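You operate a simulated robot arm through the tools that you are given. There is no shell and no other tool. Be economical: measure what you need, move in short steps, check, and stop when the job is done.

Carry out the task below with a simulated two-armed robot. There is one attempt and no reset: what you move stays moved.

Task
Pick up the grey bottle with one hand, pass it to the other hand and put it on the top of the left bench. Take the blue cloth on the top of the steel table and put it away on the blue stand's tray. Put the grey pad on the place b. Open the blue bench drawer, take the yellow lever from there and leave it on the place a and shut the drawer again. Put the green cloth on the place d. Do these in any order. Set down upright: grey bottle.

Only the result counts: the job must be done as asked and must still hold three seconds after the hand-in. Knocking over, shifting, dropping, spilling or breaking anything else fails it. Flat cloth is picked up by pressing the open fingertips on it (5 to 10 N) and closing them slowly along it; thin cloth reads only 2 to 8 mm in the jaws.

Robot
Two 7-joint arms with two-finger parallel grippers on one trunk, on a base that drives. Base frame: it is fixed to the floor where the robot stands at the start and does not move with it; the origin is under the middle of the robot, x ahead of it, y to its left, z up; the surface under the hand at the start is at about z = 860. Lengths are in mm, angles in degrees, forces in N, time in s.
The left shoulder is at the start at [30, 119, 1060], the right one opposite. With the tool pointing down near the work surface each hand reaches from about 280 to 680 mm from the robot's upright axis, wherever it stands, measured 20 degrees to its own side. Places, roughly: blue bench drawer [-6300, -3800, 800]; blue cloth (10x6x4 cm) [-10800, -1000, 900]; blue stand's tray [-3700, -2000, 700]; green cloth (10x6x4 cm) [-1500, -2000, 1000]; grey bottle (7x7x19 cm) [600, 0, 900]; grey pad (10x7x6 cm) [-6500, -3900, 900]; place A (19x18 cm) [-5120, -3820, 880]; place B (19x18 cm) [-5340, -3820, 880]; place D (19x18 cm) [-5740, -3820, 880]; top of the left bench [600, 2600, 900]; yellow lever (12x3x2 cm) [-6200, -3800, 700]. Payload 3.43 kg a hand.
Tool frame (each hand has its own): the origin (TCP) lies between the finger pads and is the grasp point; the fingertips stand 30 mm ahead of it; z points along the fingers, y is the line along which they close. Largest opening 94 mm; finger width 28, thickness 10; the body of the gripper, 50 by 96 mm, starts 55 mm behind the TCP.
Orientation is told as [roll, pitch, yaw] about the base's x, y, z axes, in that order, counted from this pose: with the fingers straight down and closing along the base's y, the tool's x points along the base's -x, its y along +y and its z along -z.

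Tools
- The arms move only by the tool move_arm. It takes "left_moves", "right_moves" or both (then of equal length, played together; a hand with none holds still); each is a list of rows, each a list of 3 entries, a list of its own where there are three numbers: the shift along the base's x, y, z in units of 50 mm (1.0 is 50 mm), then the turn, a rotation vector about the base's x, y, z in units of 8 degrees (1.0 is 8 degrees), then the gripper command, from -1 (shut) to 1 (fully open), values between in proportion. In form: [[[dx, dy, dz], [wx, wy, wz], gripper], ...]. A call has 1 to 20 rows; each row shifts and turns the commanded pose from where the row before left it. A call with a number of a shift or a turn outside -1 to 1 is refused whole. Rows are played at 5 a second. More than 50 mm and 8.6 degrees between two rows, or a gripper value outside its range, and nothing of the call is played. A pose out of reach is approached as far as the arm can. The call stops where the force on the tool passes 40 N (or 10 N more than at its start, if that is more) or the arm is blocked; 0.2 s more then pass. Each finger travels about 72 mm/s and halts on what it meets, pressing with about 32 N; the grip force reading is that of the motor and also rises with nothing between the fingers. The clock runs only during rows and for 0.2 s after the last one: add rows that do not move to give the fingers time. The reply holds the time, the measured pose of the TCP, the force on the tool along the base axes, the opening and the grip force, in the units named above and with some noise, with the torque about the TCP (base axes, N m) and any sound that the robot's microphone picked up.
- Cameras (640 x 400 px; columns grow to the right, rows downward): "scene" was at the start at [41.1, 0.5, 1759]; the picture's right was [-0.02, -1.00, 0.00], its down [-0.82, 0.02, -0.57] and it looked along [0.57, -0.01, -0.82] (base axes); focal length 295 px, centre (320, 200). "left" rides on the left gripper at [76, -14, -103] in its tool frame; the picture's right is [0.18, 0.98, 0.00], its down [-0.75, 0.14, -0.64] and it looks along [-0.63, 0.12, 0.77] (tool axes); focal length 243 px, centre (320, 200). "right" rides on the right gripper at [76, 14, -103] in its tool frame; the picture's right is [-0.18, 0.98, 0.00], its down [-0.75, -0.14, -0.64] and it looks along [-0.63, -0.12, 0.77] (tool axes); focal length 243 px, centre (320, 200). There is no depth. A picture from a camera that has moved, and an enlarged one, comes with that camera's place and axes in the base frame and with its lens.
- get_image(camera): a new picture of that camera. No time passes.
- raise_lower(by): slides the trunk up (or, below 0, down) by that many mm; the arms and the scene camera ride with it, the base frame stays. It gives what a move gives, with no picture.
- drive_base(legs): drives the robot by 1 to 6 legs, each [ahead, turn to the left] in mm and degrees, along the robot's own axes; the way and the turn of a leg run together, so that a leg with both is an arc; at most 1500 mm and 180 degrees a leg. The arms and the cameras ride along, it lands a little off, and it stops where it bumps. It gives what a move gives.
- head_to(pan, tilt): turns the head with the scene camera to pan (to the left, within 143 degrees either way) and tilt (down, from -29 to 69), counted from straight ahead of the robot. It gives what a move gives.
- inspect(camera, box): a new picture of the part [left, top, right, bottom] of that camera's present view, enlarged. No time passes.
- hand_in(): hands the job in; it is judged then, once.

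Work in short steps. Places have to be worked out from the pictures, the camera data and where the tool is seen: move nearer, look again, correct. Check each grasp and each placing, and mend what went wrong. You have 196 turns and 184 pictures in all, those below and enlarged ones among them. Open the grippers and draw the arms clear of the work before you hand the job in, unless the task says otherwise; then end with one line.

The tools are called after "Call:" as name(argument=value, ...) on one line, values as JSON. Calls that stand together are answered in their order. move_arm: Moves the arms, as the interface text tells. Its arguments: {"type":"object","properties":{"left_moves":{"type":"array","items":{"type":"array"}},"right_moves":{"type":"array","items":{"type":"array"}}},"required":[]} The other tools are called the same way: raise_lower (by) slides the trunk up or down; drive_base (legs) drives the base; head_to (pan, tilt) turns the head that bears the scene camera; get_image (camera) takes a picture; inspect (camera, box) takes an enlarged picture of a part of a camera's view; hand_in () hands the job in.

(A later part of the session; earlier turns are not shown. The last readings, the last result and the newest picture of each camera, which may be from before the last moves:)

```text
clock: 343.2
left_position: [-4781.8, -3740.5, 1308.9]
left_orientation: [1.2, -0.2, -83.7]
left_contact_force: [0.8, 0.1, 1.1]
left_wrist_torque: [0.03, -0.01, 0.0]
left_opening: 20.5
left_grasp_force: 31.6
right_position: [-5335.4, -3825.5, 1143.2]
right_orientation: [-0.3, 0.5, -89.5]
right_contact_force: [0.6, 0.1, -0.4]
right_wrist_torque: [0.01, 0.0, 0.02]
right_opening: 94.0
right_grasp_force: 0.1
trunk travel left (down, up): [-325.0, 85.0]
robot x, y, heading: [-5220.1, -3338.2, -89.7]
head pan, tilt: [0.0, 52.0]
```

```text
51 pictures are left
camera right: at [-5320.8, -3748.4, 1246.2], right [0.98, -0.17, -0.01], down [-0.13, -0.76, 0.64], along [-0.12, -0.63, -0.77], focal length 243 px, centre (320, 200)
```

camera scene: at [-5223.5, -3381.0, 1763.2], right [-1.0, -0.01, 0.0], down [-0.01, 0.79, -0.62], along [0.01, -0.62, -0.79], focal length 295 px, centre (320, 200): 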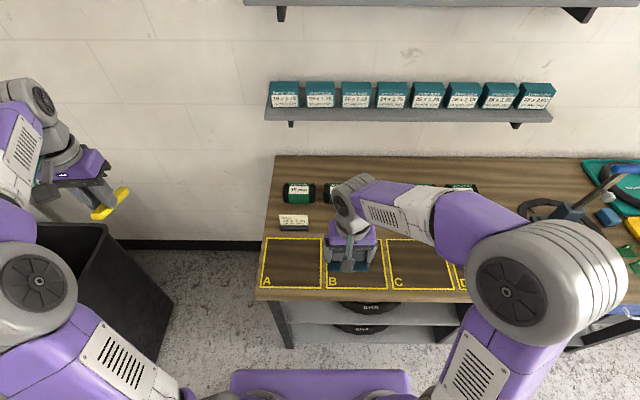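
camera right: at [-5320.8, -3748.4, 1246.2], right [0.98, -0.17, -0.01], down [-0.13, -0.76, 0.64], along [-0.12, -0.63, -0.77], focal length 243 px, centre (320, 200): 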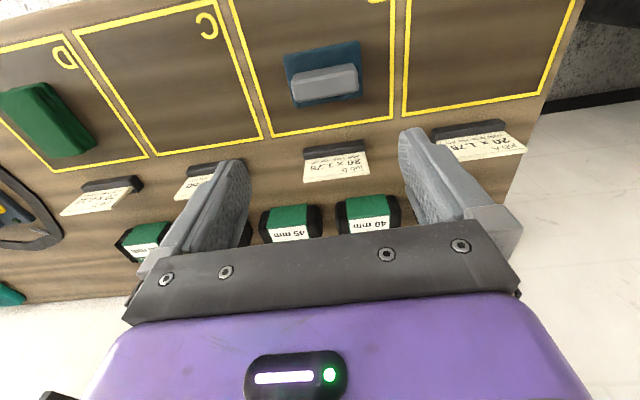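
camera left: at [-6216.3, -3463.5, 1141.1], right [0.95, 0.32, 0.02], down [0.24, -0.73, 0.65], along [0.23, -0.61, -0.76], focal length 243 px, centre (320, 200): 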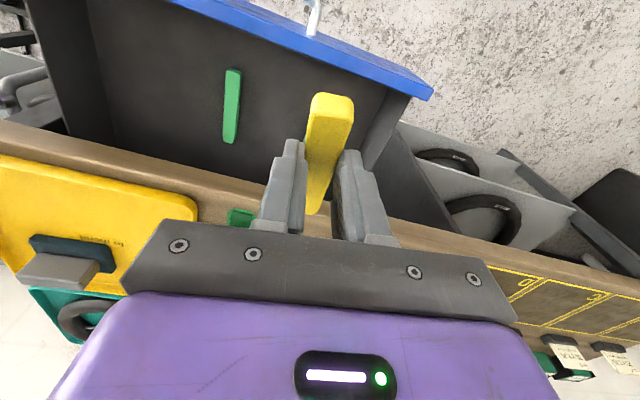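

Pad sits inside B. Now retract the right hand and bring the left hand with the lever over A.

Call:
move_arm(right_moves=[[[-0.5, 0.8, 0], [0, 0, 0], 1], [[-0.5, 0.8, 0], [0, 0, 0], 1], [[-0.5, 0.8, 0], [0, 0, 0], 1], [[0, 0, 0], [0, 0, 0], 1], [[0, 0, 0], [0, 0, 0], 1], [[0, 0, 0], [0, 0, 0], 1], [[0, 0, 0], [0, 0, 0], 1], [[0, 0, 0], [0, 0, 0], 1], [[0, 0, 0], [0, 0, 0], 1], [[0, 0, 0], [0, 0, 0], 1], [[0, 0, 0], [0, 0, 0], 1], [[0, 0, 0], [0, 0, 0], 1]], left_moves=[[[-0.5, 0, -0.5], [0, 0, 0], -1], [[-0.8, 0, -0.5], [0, 0, 0], -1], [[-0.8, 0, -0.5], [0, 0, -0.3], -1], [[-0.8, 0, -0.5], [0, 0, -0.4], -1], [[-0.8, 0, -0.5], [0, 0, 0], -1], [[-0.8, 0, -0.5], [0, 0, 0], -1], [[-0.8, -0.4, -0.3], [0, 0, 0], -1], [[-0.8, -0.4, -0.3], [0, 0, 0], -1], [[-0.74, -0.56, 0], [0, 0, 0], -1], [[0, 0, -0.8], [0, 0, 0], -1], [[0, 0, -0.8], [0, 0, 0], -1], [[0, 0, 0], [0, 0, 0], -1]])

Call:
get_image(camera="left")

Call:
get_image(camera="scene")

```text
clock: 345.8
left_position: [-5123.8, -3808.6, 1047.3]
left_orientation: [1.1, -0.2, -89.2]
left_contact_force: [-1.1, 0.7, 0.3]
left_wrist_torque: [0.0, 0.0, 0.01]
left_opening: 20.7
left_grasp_force: 32.1
right_position: [-5411.3, -3705.6, 1145.9]
right_orientation: [-0.4, 0.4, -89.4]
right_contact_force: [-1.3, 0.7, -0.9]
right_wrist_torque: [-0.05, 0.01, 0.02]
right_opening: 94.3
right_grasp_force: 0.1
trunk travel left (down, up): [-325.0, 85.0]
robot x, y, heading: [-5223.9, -3340.6, -89.5]
head pan, tilt: [0.0, 52.0]
```

```text
50 pictures are left
camera left: at [-5143.4, -3732.5, 1149.1], right [0.98, 0.2, 0.02], down [0.14, -0.75, 0.65], along [0.14, -0.63, -0.76], focal length 243 px, centre (320, 200)
```

left: 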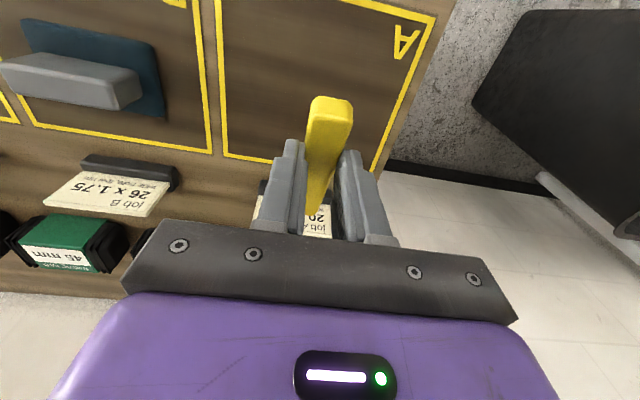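

```text
49 pictures are left
camera scene: at [-5223.3, -3379.8, 1763.2], right [-1.0, -0.01, 0.0], down [-0.01, 0.79, -0.62], along [0.01, -0.62, -0.79], focal length 295 px, centre (320, 200)
```

scene: 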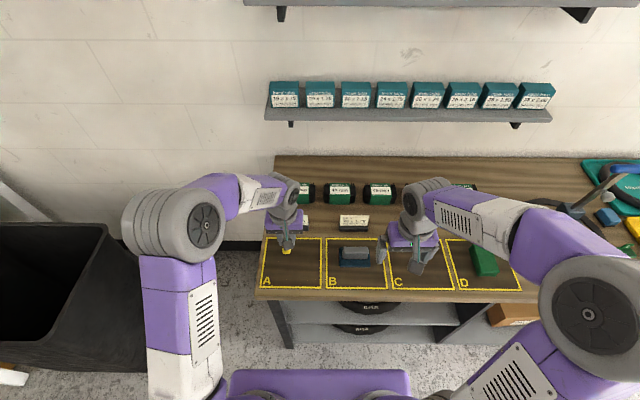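

A's centre ≈[-5129, -3818]. Lower the lever to z≈918.

Call:
move_arm(left_moves=[[[-0.1, 0, -0.8], [0, 0, 0], -1], [[0, 0, -0.8], [0, 0, 0], -1], [[0, 0, -0.7], [0, 0, 0], -1], [[0, 0, -0.28], [0, 0, 0], -1], [[0, 0, 0], [0, 0, 0], -1]])

Call:
move_arm(left_moves=[[[0, 0, -0.1], [0, 0, 0], -1], [[0, 0, -0.08], [0, 0, 0], -1], [[0, 0, -0.08], [0, 0, 0], -1], [[0, 0, -0.06], [0, 0, 0], -1], [[0, 0, 0], [0, 0, 0], -1]])

Call:
get_image(camera="left")

```text
clock: 347.0
left_position: [-5127.9, -3809.3, 919.7]
left_orientation: [1.1, -0.3, -89.4]
left_contact_force: [-2.4, 3.4, 10.5]
left_wrist_torque: [-0.73, 0.14, -0.19]
left_opening: 20.5
left_grasp_force: 32.3
right_position: [-5413.4, -3705.7, 1146.6]
right_orientation: [-0.5, 0.3, -89.4]
right_contact_force: [0.3, -0.7, 0.1]
right_wrist_torque: [0.03, -0.02, 0.0]
right_opening: 94.1
right_grasp_force: 0.0
trunk travel left (down, up): [-325.0, 85.0]
robot x, y, heading: [-5222.3, -3340.7, -89.7]
head pan, tilt: [0.0, 52.0]
```

```text
clock: 348.0
left_position: [-5126.9, -3810.0, 910.3]
left_orientation: [1.3, -0.4, -89.2]
left_contact_force: [2.1, 10.6, 21.8]
left_wrist_torque: [0.2, 0.27, -0.17]
left_opening: 20.6
left_grasp_force: 32.0
right_position: [-5410.9, -3704.2, 1148.1]
right_orientation: [-0.4, 0.3, -89.3]
right_contact_force: [-0.3, 0.7, -0.1]
right_wrist_torque: [0.0, 0.01, -0.01]
right_opening: 94.1
right_grasp_force: 0.2
trunk travel left (down, up): [-325.0, 85.0]
robot x, y, heading: [-5222.1, -3337.8, -89.4]
head pan, tilt: [0.0, 52.0]
stopped in row 4 (left hand): the force on the tool passed its limit at 45 N (the readings are from after the stop); the commanded pose is now the measured one
```

```text
48 pictures are left
camera left: at [-5146.1, -3733.0, 1012.3], right [0.98, 0.2, 0.02], down [0.14, -0.75, 0.65], along [0.14, -0.63, -0.76], focal length 243 px, centre (320, 200)
```

left: 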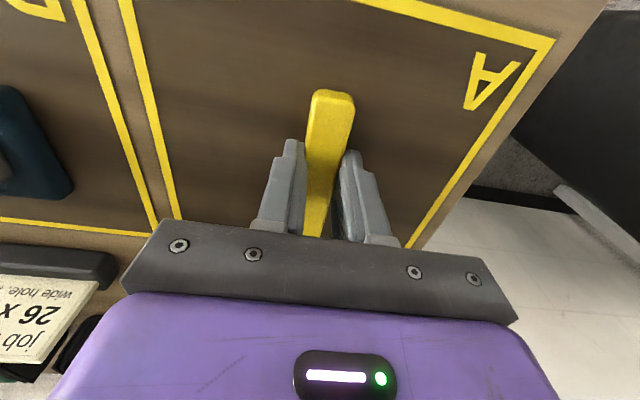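

The lever is down flat on A. Open and lift away.

Call:
move_arm(left_moves=[[[0, 0, 0.03], [0, 0, 0], -0.3], [[0, 0, 0], [0, 0, 0], 0.1], [[0, 0, 0], [0, 0, 0], 0.1], [[0, 0, 0.4], [0, 0, 0], 0.1], [[0, 0, 0.8], [0, 0, 0], 0.5], [[0, 0, 0.9], [0, 0, 0], 1], [[0, 0, 0.9], [0, 0, 0], 1], [[0.3, 0.5, 0.7], [0, 0, 0], 1], [[0.5, 0.5, 0.5], [0, 0, 0], 1], [[0.8, 0.3, 0], [0, 0, 0], 1], [[0, 0, 0], [0, 0, 0], 1]])

Call:
get_image(camera="scene")

```text
clock: 350.4
left_position: [-5049.5, -3745.2, 1120.8]
left_orientation: [1.3, -0.4, -89.2]
left_contact_force: [0.0, -0.4, -0.5]
left_wrist_torque: [0.02, -0.02, 0.0]
left_opening: 93.7
left_grasp_force: 0.1
right_position: [-5412.3, -3706.7, 1146.2]
right_orientation: [-0.3, 0.4, -89.3]
right_contact_force: [-0.7, -0.6, -0.1]
right_wrist_torque: [0.03, 0.01, 0.0]
right_opening: 93.9
right_grasp_force: 0.1
trunk travel left (down, up): [-325.0, 85.0]
robot x, y, heading: [-5222.9, -3341.1, -89.5]
head pan, tilt: [0.0, 52.0]
```

```text
47 pictures are left
camera scene: at [-5224.7, -3380.7, 1763.2], right [-1.0, -0.01, 0.0], down [-0.01, 0.79, -0.62], along [0.01, -0.62, -0.79], focal length 295 px, centre (320, 200)
```

scene: 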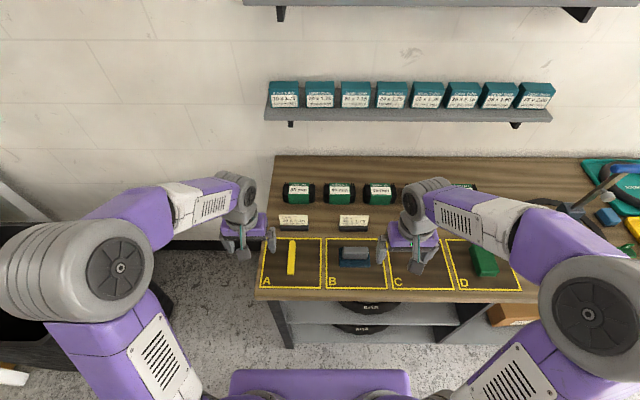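

All three placed. Now head for the blue cloth: back up, face west, and look along the lane.

Call:
drive_base(legs=[[-430, 0], [0, -90.5]])

Call:
head_to(pan=-5, tilt=15)

Call:
get_image(camera="scene")

```text
clock: 356.9
left_position: [-5641.0, -3073.4, 1122.5]
left_orientation: [1.2, -0.3, 178.7]
left_contact_force: [0.2, 0.8, -0.2]
left_wrist_torque: [-0.05, 0.01, -0.03]
left_opening: 94.2
left_grasp_force: 0.0
right_position: [-5588.4, -2712.2, 1145.8]
right_orientation: [-0.4, 0.4, 178.5]
right_contact_force: [-0.5, 0.1, 0.3]
right_wrist_torque: [0.02, 0.01, 0.0]
right_opening: 93.9
right_grasp_force: 0.0
trunk travel left (down, up): [-325.0, 85.0]
robot x, y, heading: [-5225.2, -2912.3, 178.0]
head pan, tilt: [0.0, 52.0]
```

```text
clock: 358.0
left_position: [-5640.4, -3074.0, 1121.2]
left_orientation: [1.2, -0.4, 178.7]
left_contact_force: [-0.5, -0.1, 0.9]
left_wrist_torque: [0.0, 0.0, -0.02]
left_opening: 93.9
left_grasp_force: 0.0
right_position: [-5588.8, -2711.6, 1147.2]
right_orientation: [-0.4, 0.4, 178.4]
right_contact_force: [0.8, 0.4, 0.6]
right_wrist_torque: [-0.02, 0.01, 0.04]
right_opening: 93.9
right_grasp_force: 0.1
trunk travel left (down, up): [-325.0, 85.0]
robot x, y, heading: [-5227.9, -2915.6, 178.2]
head pan, tilt: [-5.0, 15.0]
```

```text
46 pictures are left
camera scene: at [-5291.0, -2902.2, 1819.5], right [0.12, 0.99, 0.0], down [0.26, -0.03, -0.97], along [-0.96, 0.11, -0.26], focal length 295 px, centre (320, 200)
```

scene: 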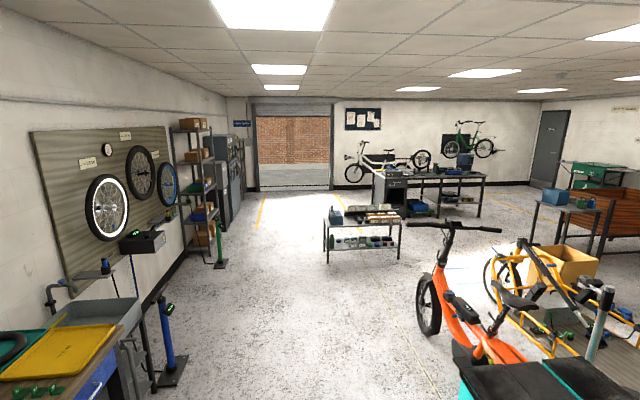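

The steel table is the one near (430,175). Zoom in on it.

Call:
inspect(camera="scene", box=[310, 130, 510, 260])

```text
3.08 times, centred on (410, 195) of scene
camera zoom: at [-5291.0, -2902.2, 1819.5], right [0.12, 0.99, 0.0], down [0.26, -0.03, -0.97], along [-0.96, 0.11, -0.26], focal length 907 px, centre (43, 215)
```

zoom: 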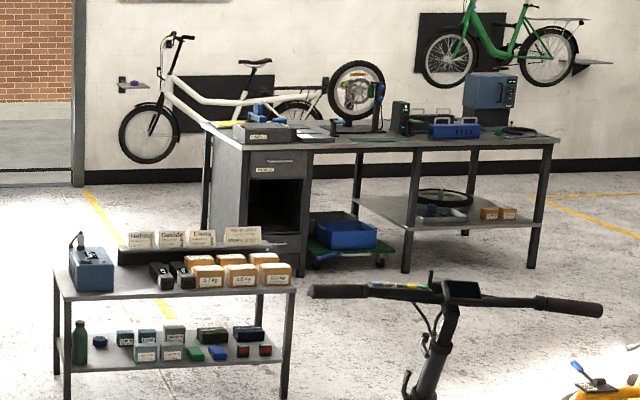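

Lane along y≈-2950 is clear to x≈-9700. Drive there and look at the steel table.

Call:
drive_base(legs=[[0, 2.9], [1490, 0], [1490, 0], [1450, 0]])

Call:
head_to(pan=-55, tilt=20)

Call:
get_image(camera="scene")

```text
clock: 379.9
left_position: [-10135.0, -3112.7, 1120.9]
left_orientation: [1.2, -0.5, 179.6]
left_contact_force: [-0.7, -0.1, 0.5]
left_wrist_torque: [-0.02, -0.01, 0.01]
left_opening: 94.1
left_grasp_force: 0.1
right_position: [-10088.5, -2751.2, 1145.5]
right_orientation: [-0.5, 0.4, 179.4]
right_contact_force: [0.2, -0.7, -1.3]
right_wrist_torque: [0.0, 0.0, -0.02]
right_opening: 94.1
right_grasp_force: 0.0
trunk travel left (down, up): [-325.0, 85.0]
robot x, y, heading: [-9726.0, -2943.7, 179.2]
head pan, tilt: [-5.0, 15.0]
```

```text
clock: 381.0
left_position: [-10135.2, -3112.9, 1120.5]
left_orientation: [1.2, -0.4, 179.6]
left_contact_force: [-0.6, 0.3, -0.1]
left_wrist_torque: [-0.01, -0.01, 0.01]
left_opening: 94.2
left_grasp_force: 0.1
right_position: [-10089.5, -2750.5, 1146.7]
right_orientation: [-0.4, 0.5, 179.6]
right_contact_force: [0.2, -0.9, 0.4]
right_wrist_torque: [-0.01, 0.0, -0.02]
right_opening: 93.8
right_grasp_force: 0.0
trunk travel left (down, up): [-325.0, 85.0]
robot x, y, heading: [-9723.0, -2945.5, 179.0]
head pan, tilt: [-55.0, 20.0]
```

```text
44 pictures are left
camera scene: at [-9747.7, -2868.4, 1811.4], right [0.83, 0.56, 0.0], down [0.19, -0.28, -0.94], along [-0.53, 0.78, -0.34], focal length 295 px, centre (320, 200)
```

scene: 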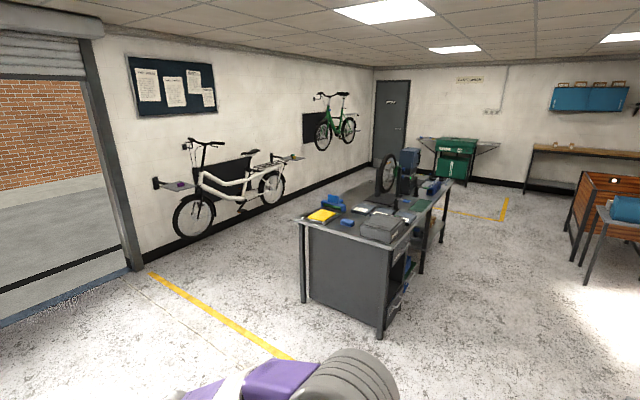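

Call:
inspect(camera="scene", box=[280, 140, 460, 260])

```text
3.33 times, centred on (370, 200) of scene
camera zoom: at [-9747.7, -2868.4, 1811.4], right [0.83, 0.56, 0.0], down [0.19, -0.28, -0.94], along [-0.53, 0.78, -0.34], focal length 983 px, centre (153, 200)
```

zoom: 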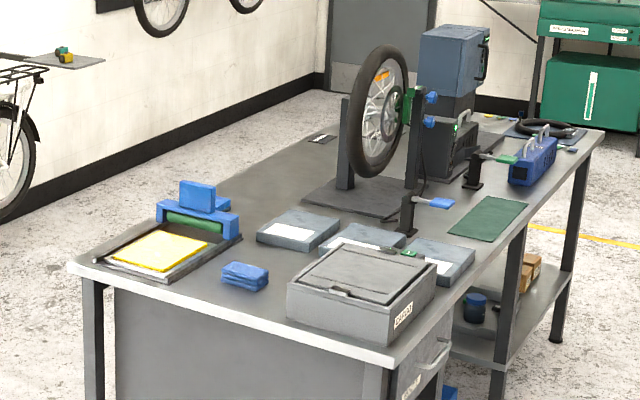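

The blue cloth is at ≈[-10714, -1078], 140 mm inside the table's south edge (y≈-1215). Drive to [-10800, -1950] and face +y.

Call:
drive_base(legs=[[0, -41.8], [1470, 0], [0, -47.2], [300, 0]])

Call:
head_to(pan=0, tilt=50)

Call:
get_image(camera="scene")

```text
clock: 393.9
left_position: [-10989.7, -1275.8, 1121.2]
left_orientation: [1.2, -0.4, 92.0]
left_contact_force: [-0.5, 0.7, -0.9]
left_wrist_torque: [0.01, -0.02, 0.0]
left_opening: 94.1
left_grasp_force: 0.2
right_position: [-10625.6, -1309.0, 1146.9]
right_orientation: [-0.3, 0.4, 91.8]
right_contact_force: [-0.1, 0.6, -0.2]
right_wrist_torque: [-0.02, 0.03, -0.01]
right_opening: 94.0
right_grasp_force: 0.1
trunk travel left (down, up): [-325.0, 85.0]
robot x, y, heading: [-10809.5, -1680.8, 91.6]
head pan, tilt: [-55.0, 20.0]
```

```text
clock: 395.2
left_position: [-10989.0, -1277.4, 1121.3]
left_orientation: [1.3, -0.4, 92.0]
left_contact_force: [-0.7, 0.1, 0.1]
left_wrist_torque: [0.03, 0.01, 0.0]
left_opening: 94.2
left_grasp_force: 0.0
right_position: [-10626.3, -1307.4, 1146.1]
right_orientation: [-0.5, 0.4, 91.9]
right_contact_force: [0.1, -0.7, 0.2]
right_wrist_torque: [0.0, 0.03, -0.01]
right_opening: 93.9
right_grasp_force: 0.0
trunk travel left (down, up): [-325.0, 85.0]
robot x, y, heading: [-10807.5, -1680.0, 91.6]
head pan, tilt: [0.0, 50.0]
```

```text
42 pictures are left
camera scene: at [-10809.2, -1631.5, 1765.9], right [1.0, 0.03, 0.0], down [0.02, -0.77, -0.64], along [-0.02, 0.64, -0.77], focal length 295 px, centre (320, 200)
```

scene: 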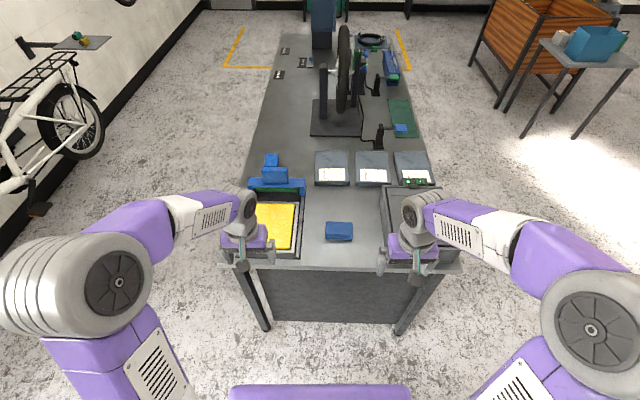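

Cloth at ≈[-10762, -1057], long side along x, so I need to close along y. Drive 105 mm closer, then yaw the right hand −90° while moving above it.

Call:
drive_base(legs=[[105, 0]])

Call:
move_arm(right_moves=[[[-0.22, 0.24, 0], [0, 0, -0.9375], 1], [[-0.22, 0.24, 0], [0, 0, -0.9375], 1], [[-0.22, 0.24, 0], [0, 0, -0.9375], 1], [[-0.22, 0.24, 0], [0, 0, -0.9375], 1], [[-0.22, 0.24, 0], [0, 0, -0.9375], 1], [[-0.22, 0.24, 0], [0, 0, -0.9375], 1], [[-0.22, 0.24, 0], [0, 0, -0.9375], 1], [[-0.22, 0.24, 0], [0, 0, -0.9375], 1], [[-0.22, 0.24, 0], [0, 0, -0.9375], 1], [[-0.22, 0.24, 0], [0, 0, -0.9375], 1], [[-0.22, 0.24, 0], [0, 0, -0.9375], 1], [[-0.22, 0.24, 0], [0, 0, -0.9375], 1], [[0, 0, 0], [0, 0, 0], 1]])

Call:
get_image(camera="right")

Call:
get_image(camera="scene")

```text
clock: 396.3
left_position: [-10994.4, -1173.8, 1121.2]
left_orientation: [1.2, -0.5, 92.1]
left_contact_force: [0.0, 0.6, -0.5]
left_wrist_torque: [-0.03, 0.02, -0.02]
left_opening: 94.1
left_grasp_force: 0.1
right_position: [-10630.2, -1203.6, 1146.0]
right_orientation: [-0.4, 0.4, 91.9]
right_contact_force: [0.0, -0.5, -0.1]
right_wrist_torque: [-0.03, 0.02, 0.0]
right_opening: 93.7
right_grasp_force: 0.0
trunk travel left (down, up): [-325.0, 85.0]
robot x, y, heading: [-10814.5, -1576.0, 91.9]
head pan, tilt: [0.0, 50.0]
```

```text
clock: 399.1
left_position: [-10994.7, -1173.2, 1122.3]
left_orientation: [1.1, -0.5, 92.1]
left_contact_force: [0.2, 0.8, 0.7]
left_wrist_torque: [0.0, 0.0, -0.05]
left_opening: 93.9
left_grasp_force: 0.1
right_position: [-10763.2, -1060.7, 1148.2]
right_orientation: [-0.3, 0.4, 1.9]
right_contact_force: [0.4, -0.9, 0.6]
right_wrist_torque: [-0.02, 0.0, 0.02]
right_opening: 93.8
right_grasp_force: 0.1
trunk travel left (down, up): [-325.0, 85.0]
robot x, y, heading: [-10807.0, -1572.1, 92.0]
head pan, tilt: [0.0, 50.0]
```

```text
41 pictures are left
camera right: at [-10839.6, -1048.0, 1250.7], right [0.15, 0.99, -0.01], down [0.76, -0.11, 0.64], along [0.63, -0.1, -0.77], focal length 243 px, centre (320, 200)
```

right: 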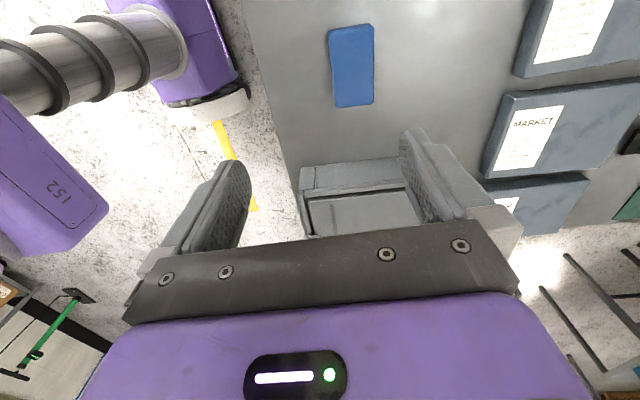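

```text
40 pictures are left
camera scene: at [-10812.3, -1527.4, 1765.9], right [1.0, 0.03, 0.0], down [0.03, -0.77, -0.64], along [-0.02, 0.64, -0.77], focal length 295 px, centre (320, 200)
```

scene: 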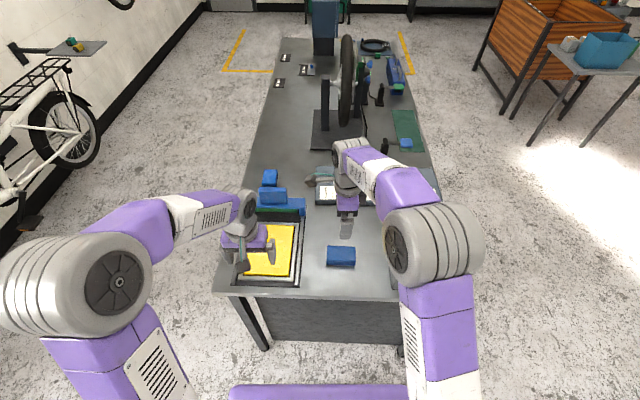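

The cloth's top is lower than assumed (z≈865); centre ≈[-10758, -1018]. Shift there and descend to z≈925 to re-measure.

Call:
move_arm(right_moves=[[[0.1, 0.85, -0.3], [0, 0, -0.2], 0.75], [[0, 0, -0.9], [0, 0, 0], 0.75], [[0, 0, -0.9], [0, 0, 0], 0.75], [[0, 0, -0.9], [0, 0, 0], 0.75], [[0, 0, -0.9], [0, 0, 0], 0.75], [[0, 0, -0.5], [0, 0, 0], 0.75], [[0, 0, 0], [0, 0, 0], 0.75]])

Call:
get_image(camera="right")

```text
clock: 400.7
left_position: [-10993.2, -1173.4, 1121.6]
left_orientation: [1.2, -0.3, 92.2]
left_contact_force: [0.4, 0.8, 0.3]
left_wrist_torque: [0.01, -0.01, 0.01]
left_opening: 94.4
left_grasp_force: 0.0
right_position: [-10758.8, -1016.8, 926.6]
right_orientation: [-0.4, 0.4, 0.4]
right_contact_force: [0.2, 0.4, 0.4]
right_wrist_torque: [-0.04, -0.02, 0.0]
right_opening: 82.3
right_grasp_force: 0.1
trunk travel left (down, up): [-325.0, 85.0]
robot x, y, heading: [-10810.4, -1573.5, 92.2]
head pan, tilt: [0.0, 50.0]
```

```text
39 pictures are left
camera right: at [-10835.4, -1002.7, 1030.1], right [0.18, 0.98, -0.01], down [0.76, -0.13, 0.64], along [0.63, -0.12, -0.77], focal length 243 px, centre (320, 200)
```

right: 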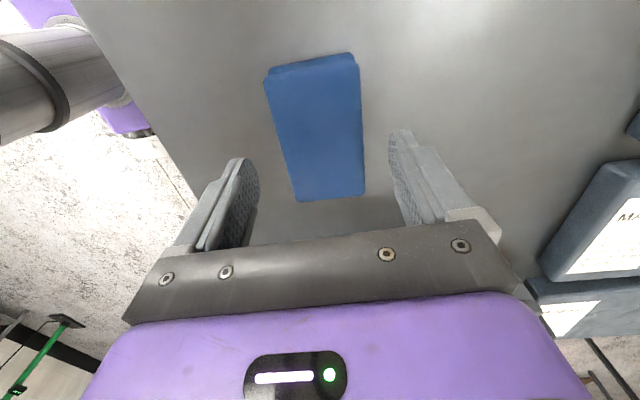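

Centred within 3 mm. Yaw −3° and lower around the cloth.

Call:
move_arm(right_moves=[[[0.06, 0.02, -0.3], [0, 0, -0.4], 0.75], [[0, 0, -0.3], [0, 0, 0], 0.75], [[0, 0, -0.3], [0, 0, 0], 0.75], [[0, 0, -0.2], [0, 0, 0], 0.75], [[0, 0, -0.1], [0, 0, 0], 0.75], [[0, 0, 0], [0, 0, 0], 0.75]])

Call:
get_image(camera="right")

```text
clock: 402.1
left_position: [-10994.2, -1175.2, 1122.8]
left_orientation: [1.1, -0.6, 92.2]
left_contact_force: [-0.1, 0.6, 0.4]
left_wrist_torque: [0.0, 0.0, 0.0]
left_opening: 94.3
left_grasp_force: 0.1
right_position: [-10754.4, -1016.0, 870.8]
right_orientation: [0.1, 0.5, -2.9]
right_contact_force: [4.0, 2.5, 36.6]
right_wrist_torque: [-1.5, -0.5, 0.0]
right_opening: 80.5
right_grasp_force: 0.1
trunk travel left (down, up): [-325.0, 85.0]
robot x, y, heading: [-10808.3, -1576.6, 91.9]
head pan, tilt: [0.0, 50.0]
```

```text
38 pictures are left
camera right: at [-10828.9, -997.8, 973.5], right [0.23, 0.97, 0.0], down [0.75, -0.18, 0.64], along [0.62, -0.15, -0.77], focal length 243 px, centre (320, 200)
```

right: 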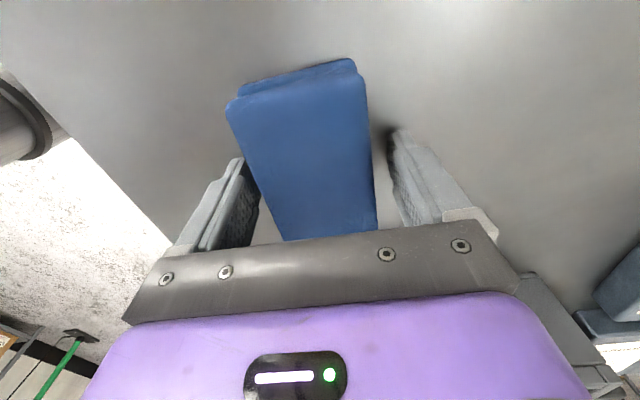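

The near finger touched the cloth edge. Rise, shift −7 mm in y, and descend again.

Call:
move_arm(right_moves=[[[0, 0, 0.6], [0, 0, 0], 0.85], [[0, -0.14, 0], [0, 0, 0], 0.85], [[0, 0, -0.3], [0, 0, 0], 0.85], [[0, 0, -0.2], [0, 0, 0], 0.85], [[0, 0, -0.1], [0, 0, 0], 0.85], [[0, 0, 0], [0, 0, 0], 0.85]])

Call:
get_image(camera="right")

```text
clock: 403.5
left_position: [-10994.9, -1175.7, 1122.1]
left_orientation: [1.2, -0.5, 92.3]
left_contact_force: [0.4, -0.3, 0.2]
left_wrist_torque: [0.02, 0.02, 0.03]
left_opening: 94.0
left_grasp_force: 0.1
right_position: [-10754.8, -1022.6, 870.3]
right_orientation: [0.0, 0.6, -2.9]
right_contact_force: [3.2, 2.3, 32.1]
right_wrist_torque: [-1.11, -0.48, -0.09]
right_opening: 86.2
right_grasp_force: 0.1
trunk travel left (down, up): [-325.0, 85.0]
robot x, y, heading: [-10804.6, -1575.9, 91.9]
head pan, tilt: [0.0, 50.0]
```

```text
37 pictures are left
camera right: at [-10829.3, -1004.9, 973.4], right [0.23, 0.97, 0.0], down [0.75, -0.18, 0.64], along [0.62, -0.15, -0.77], focal length 243 px, centre (320, 200)
```

right: 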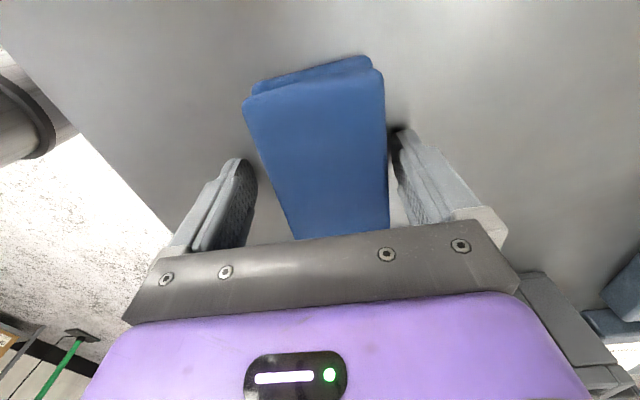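

Now that is the table (z≈840) with the cloth between the fingers. Rise 2 mm and close.

Call:
move_arm(right_moves=[[[0, 0.05, 0.06], [0, 0, 0], 0.8], [[0, 0, 0], [0, 0, 0], 0.4], [[0, 0, 0], [0, 0, 0], 0], [[0, 0, 0], [0, 0, 0], -1], [[0, 0, 0], [0, 0, 0], -1], [[0, 0, 0], [0, 0, 0], -1]])

Call:
get_image(camera="right")

```text
clock: 404.9
left_position: [-10994.8, -1173.0, 1120.5]
left_orientation: [1.1, -0.4, 92.2]
left_contact_force: [0.7, -1.2, 0.0]
left_wrist_torque: [0.02, 0.0, 0.01]
left_opening: 94.1
left_grasp_force: 0.1
right_position: [-10753.7, -1020.0, 868.6]
right_orientation: [-0.3, 0.4, -2.6]
right_contact_force: [0.6, 11.2, 14.5]
right_wrist_torque: [0.88, -0.22, 0.13]
right_opening: 63.8
right_grasp_force: 32.0
trunk travel left (down, up): [-325.0, 85.0]
robot x, y, heading: [-10813.8, -1579.9, 92.1]
head pan, tilt: [0.0, 50.0]
```

```text
36 pictures are left
camera right: at [-10829.8, -1001.2, 973.5], right [0.23, 0.97, -0.01], down [0.75, -0.17, 0.64], along [0.62, -0.15, -0.77], focal length 243 px, centre (320, 200)
```

right: 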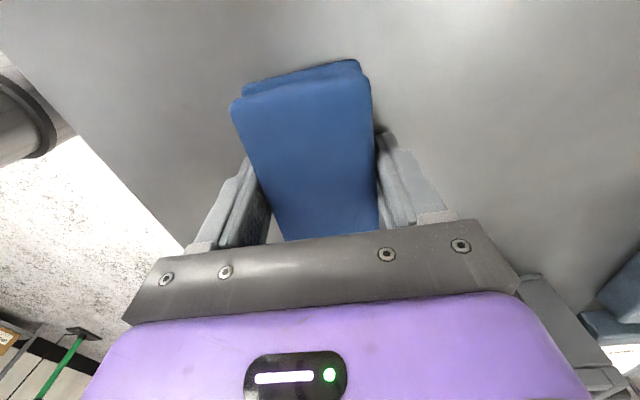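

Gripped at 64 mm like before. Lift, retract, and yaw back +90° to the travel pose.

Call:
move_arm(right_moves=[[[0, 0, 0.4], [0, 0, 0], -1], [[0, 0, 0.8], [0, 0, 0], -1], [[0, 0, 0.9], [0, 0, 0], -1], [[0, 0, 0.9], [0, 0, 0], -1], [[0, 0, 0.9], [0, 0, 0], -1], [[0, 0, 0.9], [0, 0, 0], -1], [[0, 0, 0.6], [0, 0, 0], -1], [[0, 0, 0], [0, 0, 0], -1]])

Call:
move_arm(right_moves=[[[0.2, -0.25, 0], [0, 0, 0.95], -1], [[0.2, -0.25, 0], [0, 0, 0.95], -1], [[0.2, -0.25, 0], [0, 0, 0.95], -1], [[0.2, -0.25, 0], [0, 0, 0.95], -1], [[0.2, -0.25, 0], [0, 0, 0.95], -1], [[0.2, -0.25, 0], [0, 0, 0.95], -1], [[0.2, -0.25, 0], [0, 0, 0.95], -1], [[0.2, -0.25, 0], [0, 0, 0.95], -1], [[0.2, -0.25, 0], [0, 0, 0.95], -1], [[0.2, -0.25, 0], [0, 0, 0.95], -1], [[0.2, -0.25, 0], [0, 0, 0.95], -1], [[0.2, -0.25, 0], [0, 0, 0.95], -1], [[0, 0, 0], [0, 0, 0], -1]])

Call:
get_image(camera="scene")

```text
clock: 406.7
left_position: [-10993.1, -1172.7, 1122.9]
left_orientation: [1.2, -0.5, 92.2]
left_contact_force: [-0.1, 0.3, 0.8]
left_wrist_torque: [-0.02, 0.0, 0.01]
left_opening: 93.8
left_grasp_force: 0.1
right_position: [-10755.5, -1020.2, 1141.4]
right_orientation: [-0.3, 0.4, -2.8]
right_contact_force: [0.5, -0.5, -0.3]
right_wrist_torque: [-0.03, -0.02, 0.01]
right_opening: 63.8
right_grasp_force: 31.7
trunk travel left (down, up): [-325.0, 85.0]
robot x, y, heading: [-10812.1, -1576.3, 92.0]
head pan, tilt: [0.0, 50.0]
```

```text
clock: 409.5
left_position: [-10995.1, -1172.7, 1121.0]
left_orientation: [1.2, -0.4, 92.1]
left_contact_force: [0.6, 0.9, 0.6]
left_wrist_torque: [-0.01, -0.02, 0.0]
left_opening: 93.9
left_grasp_force: 0.1
right_position: [-10634.5, -1169.6, 1139.7]
right_orientation: [-0.4, 0.4, 88.7]
right_contact_force: [-0.7, 0.2, -0.9]
right_wrist_torque: [-0.02, -0.02, 0.01]
right_opening: 63.4
right_grasp_force: 31.5
trunk travel left (down, up): [-325.0, 85.0]
robot x, y, heading: [-10809.3, -1578.1, 92.1]
head pan, tilt: [0.0, 50.0]
```

```text
35 pictures are left
camera scene: at [-10813.0, -1526.6, 1765.8], right [1.0, 0.03, 0.0], down [0.03, -0.77, -0.64], along [-0.02, 0.64, -0.77], focal length 295 px, centre (320, 200)
```

scene: 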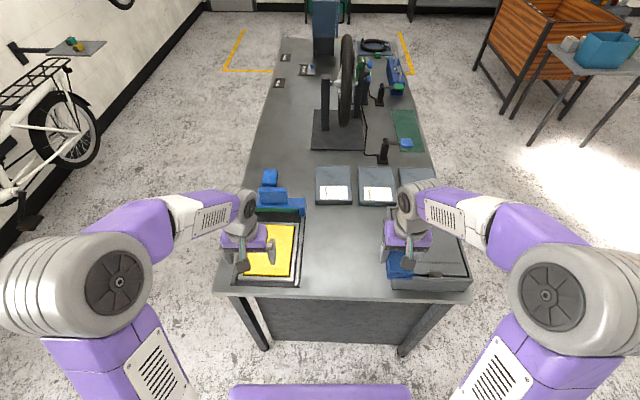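

Blue cloth in hand, table otherwise unchanged. Drive back: out to the lane and east.

Call:
drive_base(legs=[[-450, 0], [0, -132.7], [1450, 0], [0, 40.7], [1500, 0], [1500, 0]])

```text
clock: 439.8
left_position: [-6328.3, -2192.3, 1120.9]
left_orientation: [1.2, -0.4, 8.6]
left_contact_force: [0.2, 0.0, 0.3]
left_wrist_torque: [0.03, -0.01, -0.03]
left_opening: 93.9
left_grasp_force: 0.0
right_position: [-6283.7, -2548.6, 1140.3]
right_orientation: [-0.4, 0.4, 4.7]
right_contact_force: [-0.3, -0.3, -0.4]
right_wrist_torque: [0.0, -0.02, 0.03]
right_opening: 63.5
right_grasp_force: 31.9
trunk travel left (down, up): [-325.0, 85.0]
robot x, y, heading: [-6708.9, -2418.5, 8.3]
head pan, tilt: [0.0, 50.0]
```

Heading came out at 8° with y=-2418, close to the trikes. Look before moving on.

Call:
head_to(pan=25, tilt=35)

Call:
get_image(camera="scene")

```text
clock: 440.7
left_position: [-6327.4, -2190.7, 1121.3]
left_orientation: [1.2, -0.5, 8.6]
left_contact_force: [0.0, 0.1, -0.6]
left_wrist_torque: [0.03, 0.01, 0.02]
left_opening: 94.2
left_grasp_force: 0.1
right_position: [-6282.9, -2550.2, 1139.0]
right_orientation: [-0.4, 0.4, 4.8]
right_contact_force: [-0.1, -0.3, -0.4]
right_wrist_torque: [0.02, 0.02, 0.0]
right_opening: 63.5
right_grasp_force: 32.4
trunk travel left (down, up): [-325.0, 85.0]
robot x, y, heading: [-6706.3, -2417.6, 8.2]
head pan, tilt: [25.0, 35.0]
```

```text
34 pictures are left
camera scene: at [-6664.5, -2373.0, 1787.5], right [0.55, -0.84, 0.0], down [-0.48, -0.31, -0.82], along [0.68, 0.45, -0.57], focal length 295 px, centre (320, 200)
```

scene: 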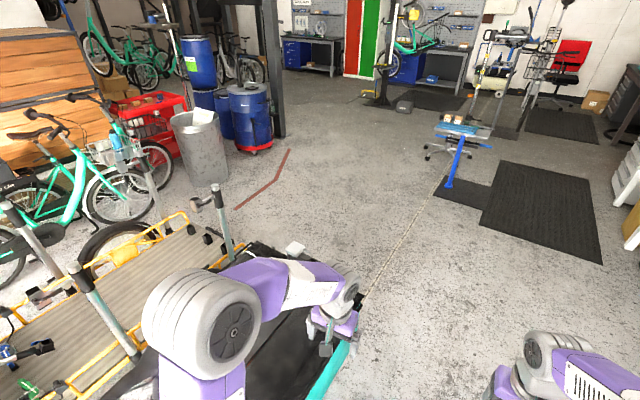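

Everything of the trike near me is below arm height. Steer away: heading ≈−7°, then toward the blue stand's west side.

Call:
drive_base(legs=[[0, -15], [1490, 0], [0, 37], [900, 0]])

Call:
head_to(pan=-28, tilt=35)

Call:
get_image(camera="scene")

```text
clock: 455.0
left_position: [-4191.3, -1796.0, 1121.6]
left_orientation: [1.2, -0.3, 29.8]
left_contact_force: [0.9, -0.3, 0.3]
left_wrist_torque: [0.01, 0.02, -0.01]
left_opening: 94.1
left_grasp_force: 0.1
right_position: [-4021.8, -2114.8, 1140.0]
right_orientation: [-0.4, 0.4, 26.0]
right_contact_force: [0.1, -0.2, 0.4]
right_wrist_torque: [-0.04, 0.03, -0.03]
right_opening: 63.5
right_grasp_force: 31.3
trunk travel left (down, up): [-325.0, 85.0]
robot x, y, heading: [-4464.8, -2143.4, 29.7]
head pan, tilt: [25.0, 35.0]
```

```text
clock: 456.2
left_position: [-4191.6, -1796.9, 1121.1]
left_orientation: [1.2, -0.5, 29.9]
left_contact_force: [0.7, 0.2, 0.1]
left_wrist_torque: [-0.03, -0.03, -0.01]
left_opening: 94.1
left_grasp_force: 0.1
right_position: [-4020.5, -2114.6, 1138.7]
right_orientation: [-0.3, 0.4, 26.0]
right_contact_force: [-0.3, 0.4, -0.7]
right_wrist_torque: [-0.01, -0.03, -0.03]
right_opening: 63.8
right_grasp_force: 32.0
trunk travel left (down, up): [-325.0, 85.0]
robot x, y, heading: [-4460.9, -2144.5, 29.8]
head pan, tilt: [-28.0, 35.0]
```

```text
33 pictures are left
camera scene: at [-4402.1, -2156.0, 1787.6], right [0.03, -1.0, 0.0], down [-0.57, -0.02, -0.82], along [0.82, 0.02, -0.57], focal length 295 px, centre (320, 200)
```

scene: 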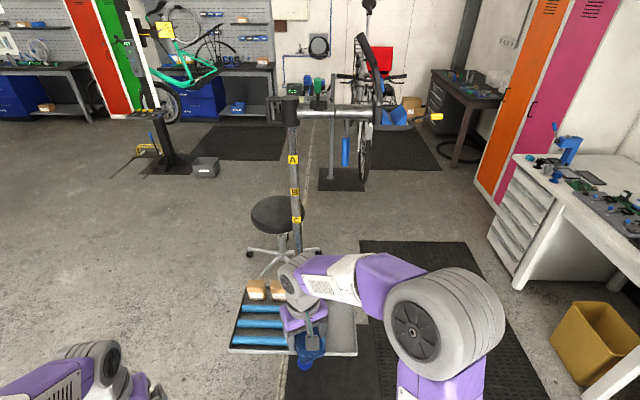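

The stand's tray is right below the right hand. Look with the right camera.

Call:
get_image(camera="right")

Call:
inspect(camera="scene", box=[210, 260, 390, 380])

```text
32 pictures are left
camera right: at [-4095.6, -2133.2, 1243.0], right [-0.27, 0.96, -0.01], down [0.74, 0.21, 0.64], along [0.62, 0.16, -0.77], focal length 243 px, centre (320, 200)
```

right: 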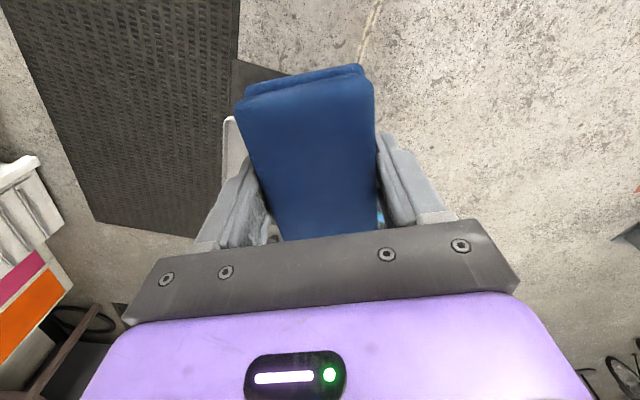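

```text
3.33 times, centred on (300, 320) of scene
camera zoom: at [-4402.1, -2156.0, 1787.6], right [0.03, -1.0, 0.0], down [-0.57, -0.02, -0.82], along [0.82, 0.02, -0.57], focal length 983 px, centre (387, -200)
```

zoom: 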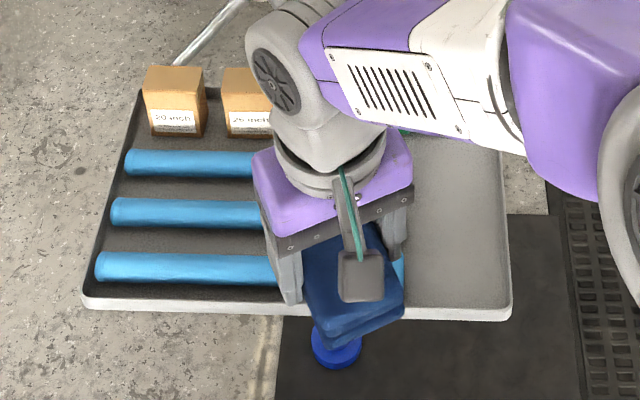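

The free bare area of the tray is its right part, centre ≈[-3730, -2225], about 120 mm wide. Square up to heading 0 and drive closer.

Call:
drive_base(legs=[[0, -29.8], [220, 0]])

Call:
head_to(pan=0, tilt=55)

Call:
get_image(camera="scene")

```text
clock: 459.4
left_position: [-3830.4, -1984.1, 1121.4]
left_orientation: [1.2, -0.4, -0.5]
left_contact_force: [-0.2, 0.1, -0.2]
left_wrist_torque: [-0.01, 0.02, 0.0]
left_opening: 93.9
left_grasp_force: 0.1
right_position: [-3843.2, -2344.2, 1139.6]
right_orientation: [-0.3, 0.3, -4.3]
right_contact_force: [0.5, -0.3, -0.1]
right_wrist_torque: [0.0, 0.03, -0.01]
right_opening: 63.5
right_grasp_force: 31.6
trunk travel left (down, up): [-325.0, 85.0]
robot x, y, heading: [-4241.4, -2151.0, -0.9]
head pan, tilt: [-28.0, 35.0]
```

```text
clock: 460.4
left_position: [-3831.4, -1983.9, 1122.2]
left_orientation: [1.2, -0.4, -0.5]
left_contact_force: [-0.8, -0.1, 0.0]
left_wrist_torque: [-0.03, 0.03, -0.01]
left_opening: 94.0
left_grasp_force: 0.0
right_position: [-3844.5, -2343.7, 1139.7]
right_orientation: [-0.3, 0.4, -4.4]
right_contact_force: [0.2, 0.2, -0.7]
right_wrist_torque: [0.02, -0.02, 0.04]
right_opening: 63.4
right_grasp_force: 32.4
trunk travel left (down, up): [-325.0, 85.0]
robot x, y, heading: [-4241.3, -2151.6, -0.7]
head pan, tilt: [0.0, 55.0]
```

```text
30 pictures are left
camera scene: at [-4200.8, -2147.4, 1759.4], right [-0.01, -1.0, 0.0], down [-0.82, 0.01, -0.57], along [0.57, -0.01, -0.82], focal length 295 px, centre (320, 200)
```

scene: 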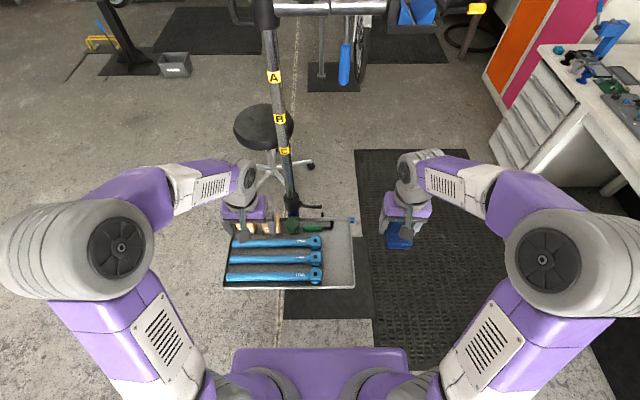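

Call:
inspect(camera="scene", box=[215, 200, 375, 300])

```text
4.00 times, centred on (295, 250) of scene
camera zoom: at [-4200.8, -2147.4, 1759.4], right [-0.01, -1.0, 0.0], down [-0.82, 0.01, -0.57], along [0.57, -0.01, -0.82], focal length 1180 px, centre (420, 0)
```

zoom: 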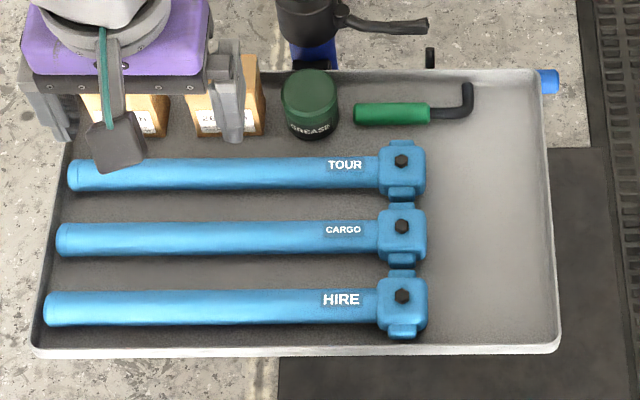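

Free strip at the tray's right: y≈-2163…-2276, so centre y≈-2220. Move the cloth over [-3750, -2220], straighten yaw, and pull the left hand back.

Call:
move_arm(right_moves=[[[0.4, 0.5, 0], [0, 0, 0.25], -1], [[0.5, 0.6, 0], [0, 0, 0.25], -1], [[0.5, 0.7, 0], [0, 0, 0], -1], [[0.48, 0.68, 0], [0, 0, 0], -1], [[0, 0, 0], [0, 0, 0], -1]], left_moves=[[[-0.5, 0.2, 0.3], [0, 0, 0], 1], [[-0.5, 0.2, 0.3], [0, 0, 0], 1], [[-0.5, 0.2, 0.3], [0, 0, 0], 1], [[0, 0, 0], [0, 0, 0], 1], [[0, 0, 0], [0, 0, 0], 1]])

Call:
raise_lower(by=-180)

Call:
get_image(camera="right")

Call:
get_image(camera="scene")

```text
clock: 461.6
left_position: [-3907.6, -1953.1, 1165.5]
left_orientation: [1.2, -0.6, -0.5]
left_contact_force: [-0.4, 0.8, -0.1]
left_wrist_torque: [0.02, 0.01, 0.01]
left_opening: 93.9
left_grasp_force: 0.0
right_position: [-3749.8, -2222.0, 1141.7]
right_orientation: [-0.3, 0.4, -0.3]
right_contact_force: [-0.1, -0.5, -1.0]
right_wrist_torque: [-0.01, -0.01, 0.01]
right_opening: 63.5
right_grasp_force: 32.0
trunk travel left (down, up): [-325.0, 85.0]
robot x, y, heading: [-4239.8, -2148.1, -0.7]
head pan, tilt: [0.0, 55.0]
```

```text
clock: 463.6
left_position: [-3905.8, -1953.6, 984.2]
left_orientation: [1.2, -0.4, -0.5]
left_contact_force: [0.6, 0.3, 0.4]
left_wrist_torque: [-0.01, 0.01, -0.03]
left_opening: 94.0
left_grasp_force: 0.1
right_position: [-3748.0, -2221.9, 961.0]
right_orientation: [-0.4, 0.4, -0.3]
right_contact_force: [0.2, -0.1, -0.3]
right_wrist_torque: [0.01, 0.02, -0.01]
right_opening: 63.5
right_grasp_force: 31.7
trunk travel left (down, up): [-145.0, 265.0]
robot x, y, heading: [-4242.9, -2147.3, -0.9]
head pan, tilt: [0.0, 55.0]
```

```text
28 pictures are left
camera right: at [-3824.7, -2205.6, 1064.1], right [0.19, 0.98, -0.01], down [0.76, -0.14, 0.64], along [0.63, -0.13, -0.77], focal length 243 px, centre (320, 200)
```

right: 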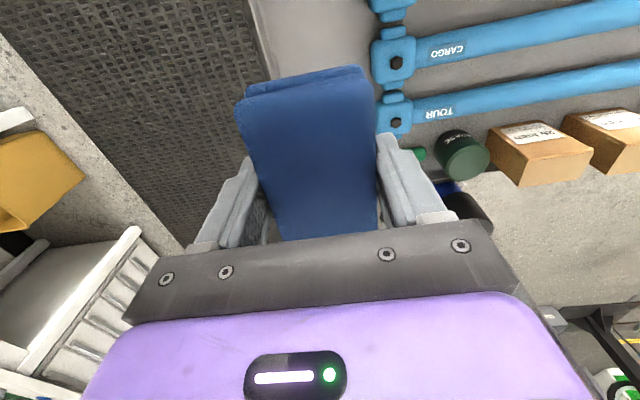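

```text
27 pictures are left
camera scene: at [-4200.8, -2147.3, 1579.5], right [-0.01, -1.0, 0.0], down [-0.82, 0.01, -0.57], along [0.57, -0.01, -0.82], focal length 295 px, centre (320, 200)
```

scene: 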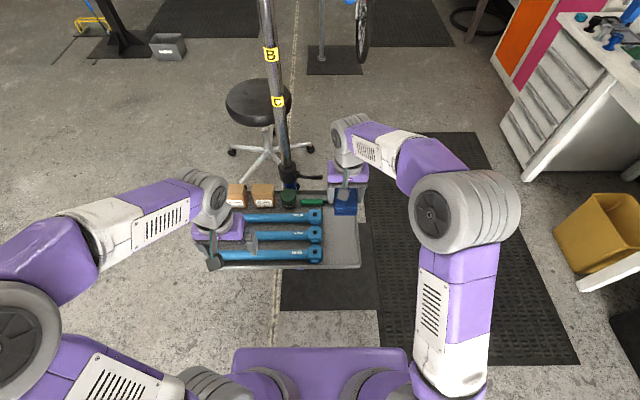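

Tray floor z≈740; the strip's centre is y≈-2219, x≈-3750, so the hand is well placed. Shift +3 mm and descend to z≈815.

Call:
move_arm(right_moves=[[[0, 0.06, -0.6], [0, 0, 0], -1], [[0, 0, -0.8], [0, 0, 0], -1], [[0, 0, -0.8], [0, 0, 0], -1], [[0, 0, -0.7], [0, 0, 0], -1], [[0, 0, 0], [0, 0, 0], -1]])

Call:
inspect(camera="scene", box=[270, 170, 390, 280])

Call:
get_image(camera="right")

```text
clock: 464.8
left_position: [-3906.6, -1951.6, 985.1]
left_orientation: [1.3, -0.3, -0.5]
left_contact_force: [-0.8, 0.1, -0.2]
left_wrist_torque: [0.01, -0.02, 0.0]
left_opening: 94.0
left_grasp_force: 0.1
right_position: [-3748.1, -2218.2, 815.9]
right_orientation: [-0.5, 0.3, -0.2]
right_contact_force: [0.6, 0.5, -1.3]
right_wrist_torque: [0.01, 0.0, -0.04]
right_opening: 63.5
right_grasp_force: 31.9
trunk travel left (down, up): [-145.0, 265.0]
robot x, y, heading: [-4244.4, -2146.4, -0.8]
head pan, tilt: [0.0, 55.0]
```

```text
3.64 times, centred on (330, 225) of scene
camera zoom: at [-4200.9, -2147.3, 1579.4], right [-0.01, -1.0, 0.0], down [-0.82, 0.01, -0.57], along [0.57, -0.01, -0.82], focal length 1072 px, centre (284, 109)
```

zoom: 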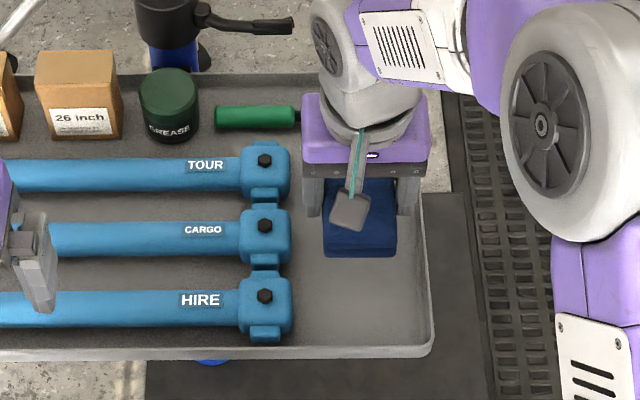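

```text
25 pictures are left
camera right: at [-3823.2, -2201.8, 919.6], right [0.19, 0.98, -0.01], down [0.76, -0.14, 0.64], along [0.63, -0.13, -0.77], focal length 243 px, centre (320, 200)
```

right: 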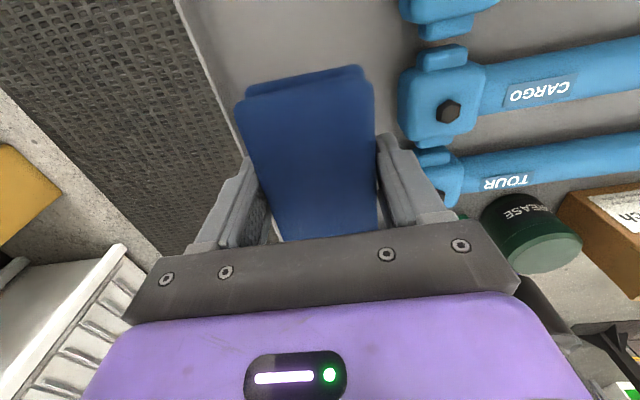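

Clearances are about 11 mm on both sides. Creep down to the tray.

Call:
move_arm(right_moves=[[[0, 0, -0.3], [0, 0, 0], -1], [[0, 0, -0.2], [0, 0, 0], -1], [[0, 0, -0.15], [0, 0, 0], -1], [[0, 0, 0], [0, 0, 0], -1]])

```text
clock: 465.8
left_position: [-3906.5, -1952.6, 984.9]
left_orientation: [1.2, -0.4, -0.5]
left_contact_force: [-0.4, -0.4, 0.2]
left_wrist_torque: [-0.01, -0.02, 0.0]
left_opening: 94.0
left_grasp_force: 0.0
right_position: [-3747.4, -2218.3, 785.0]
right_orientation: [-0.4, 0.4, -0.3]
right_contact_force: [-0.4, -0.6, -0.8]
right_wrist_torque: [0.0, 0.0, -0.01]
right_opening: 63.4
right_grasp_force: 32.2
trunk travel left (down, up): [-145.0, 265.0]
robot x, y, heading: [-4240.5, -2148.3, -0.6]
head pan, tilt: [0.0, 55.0]
```

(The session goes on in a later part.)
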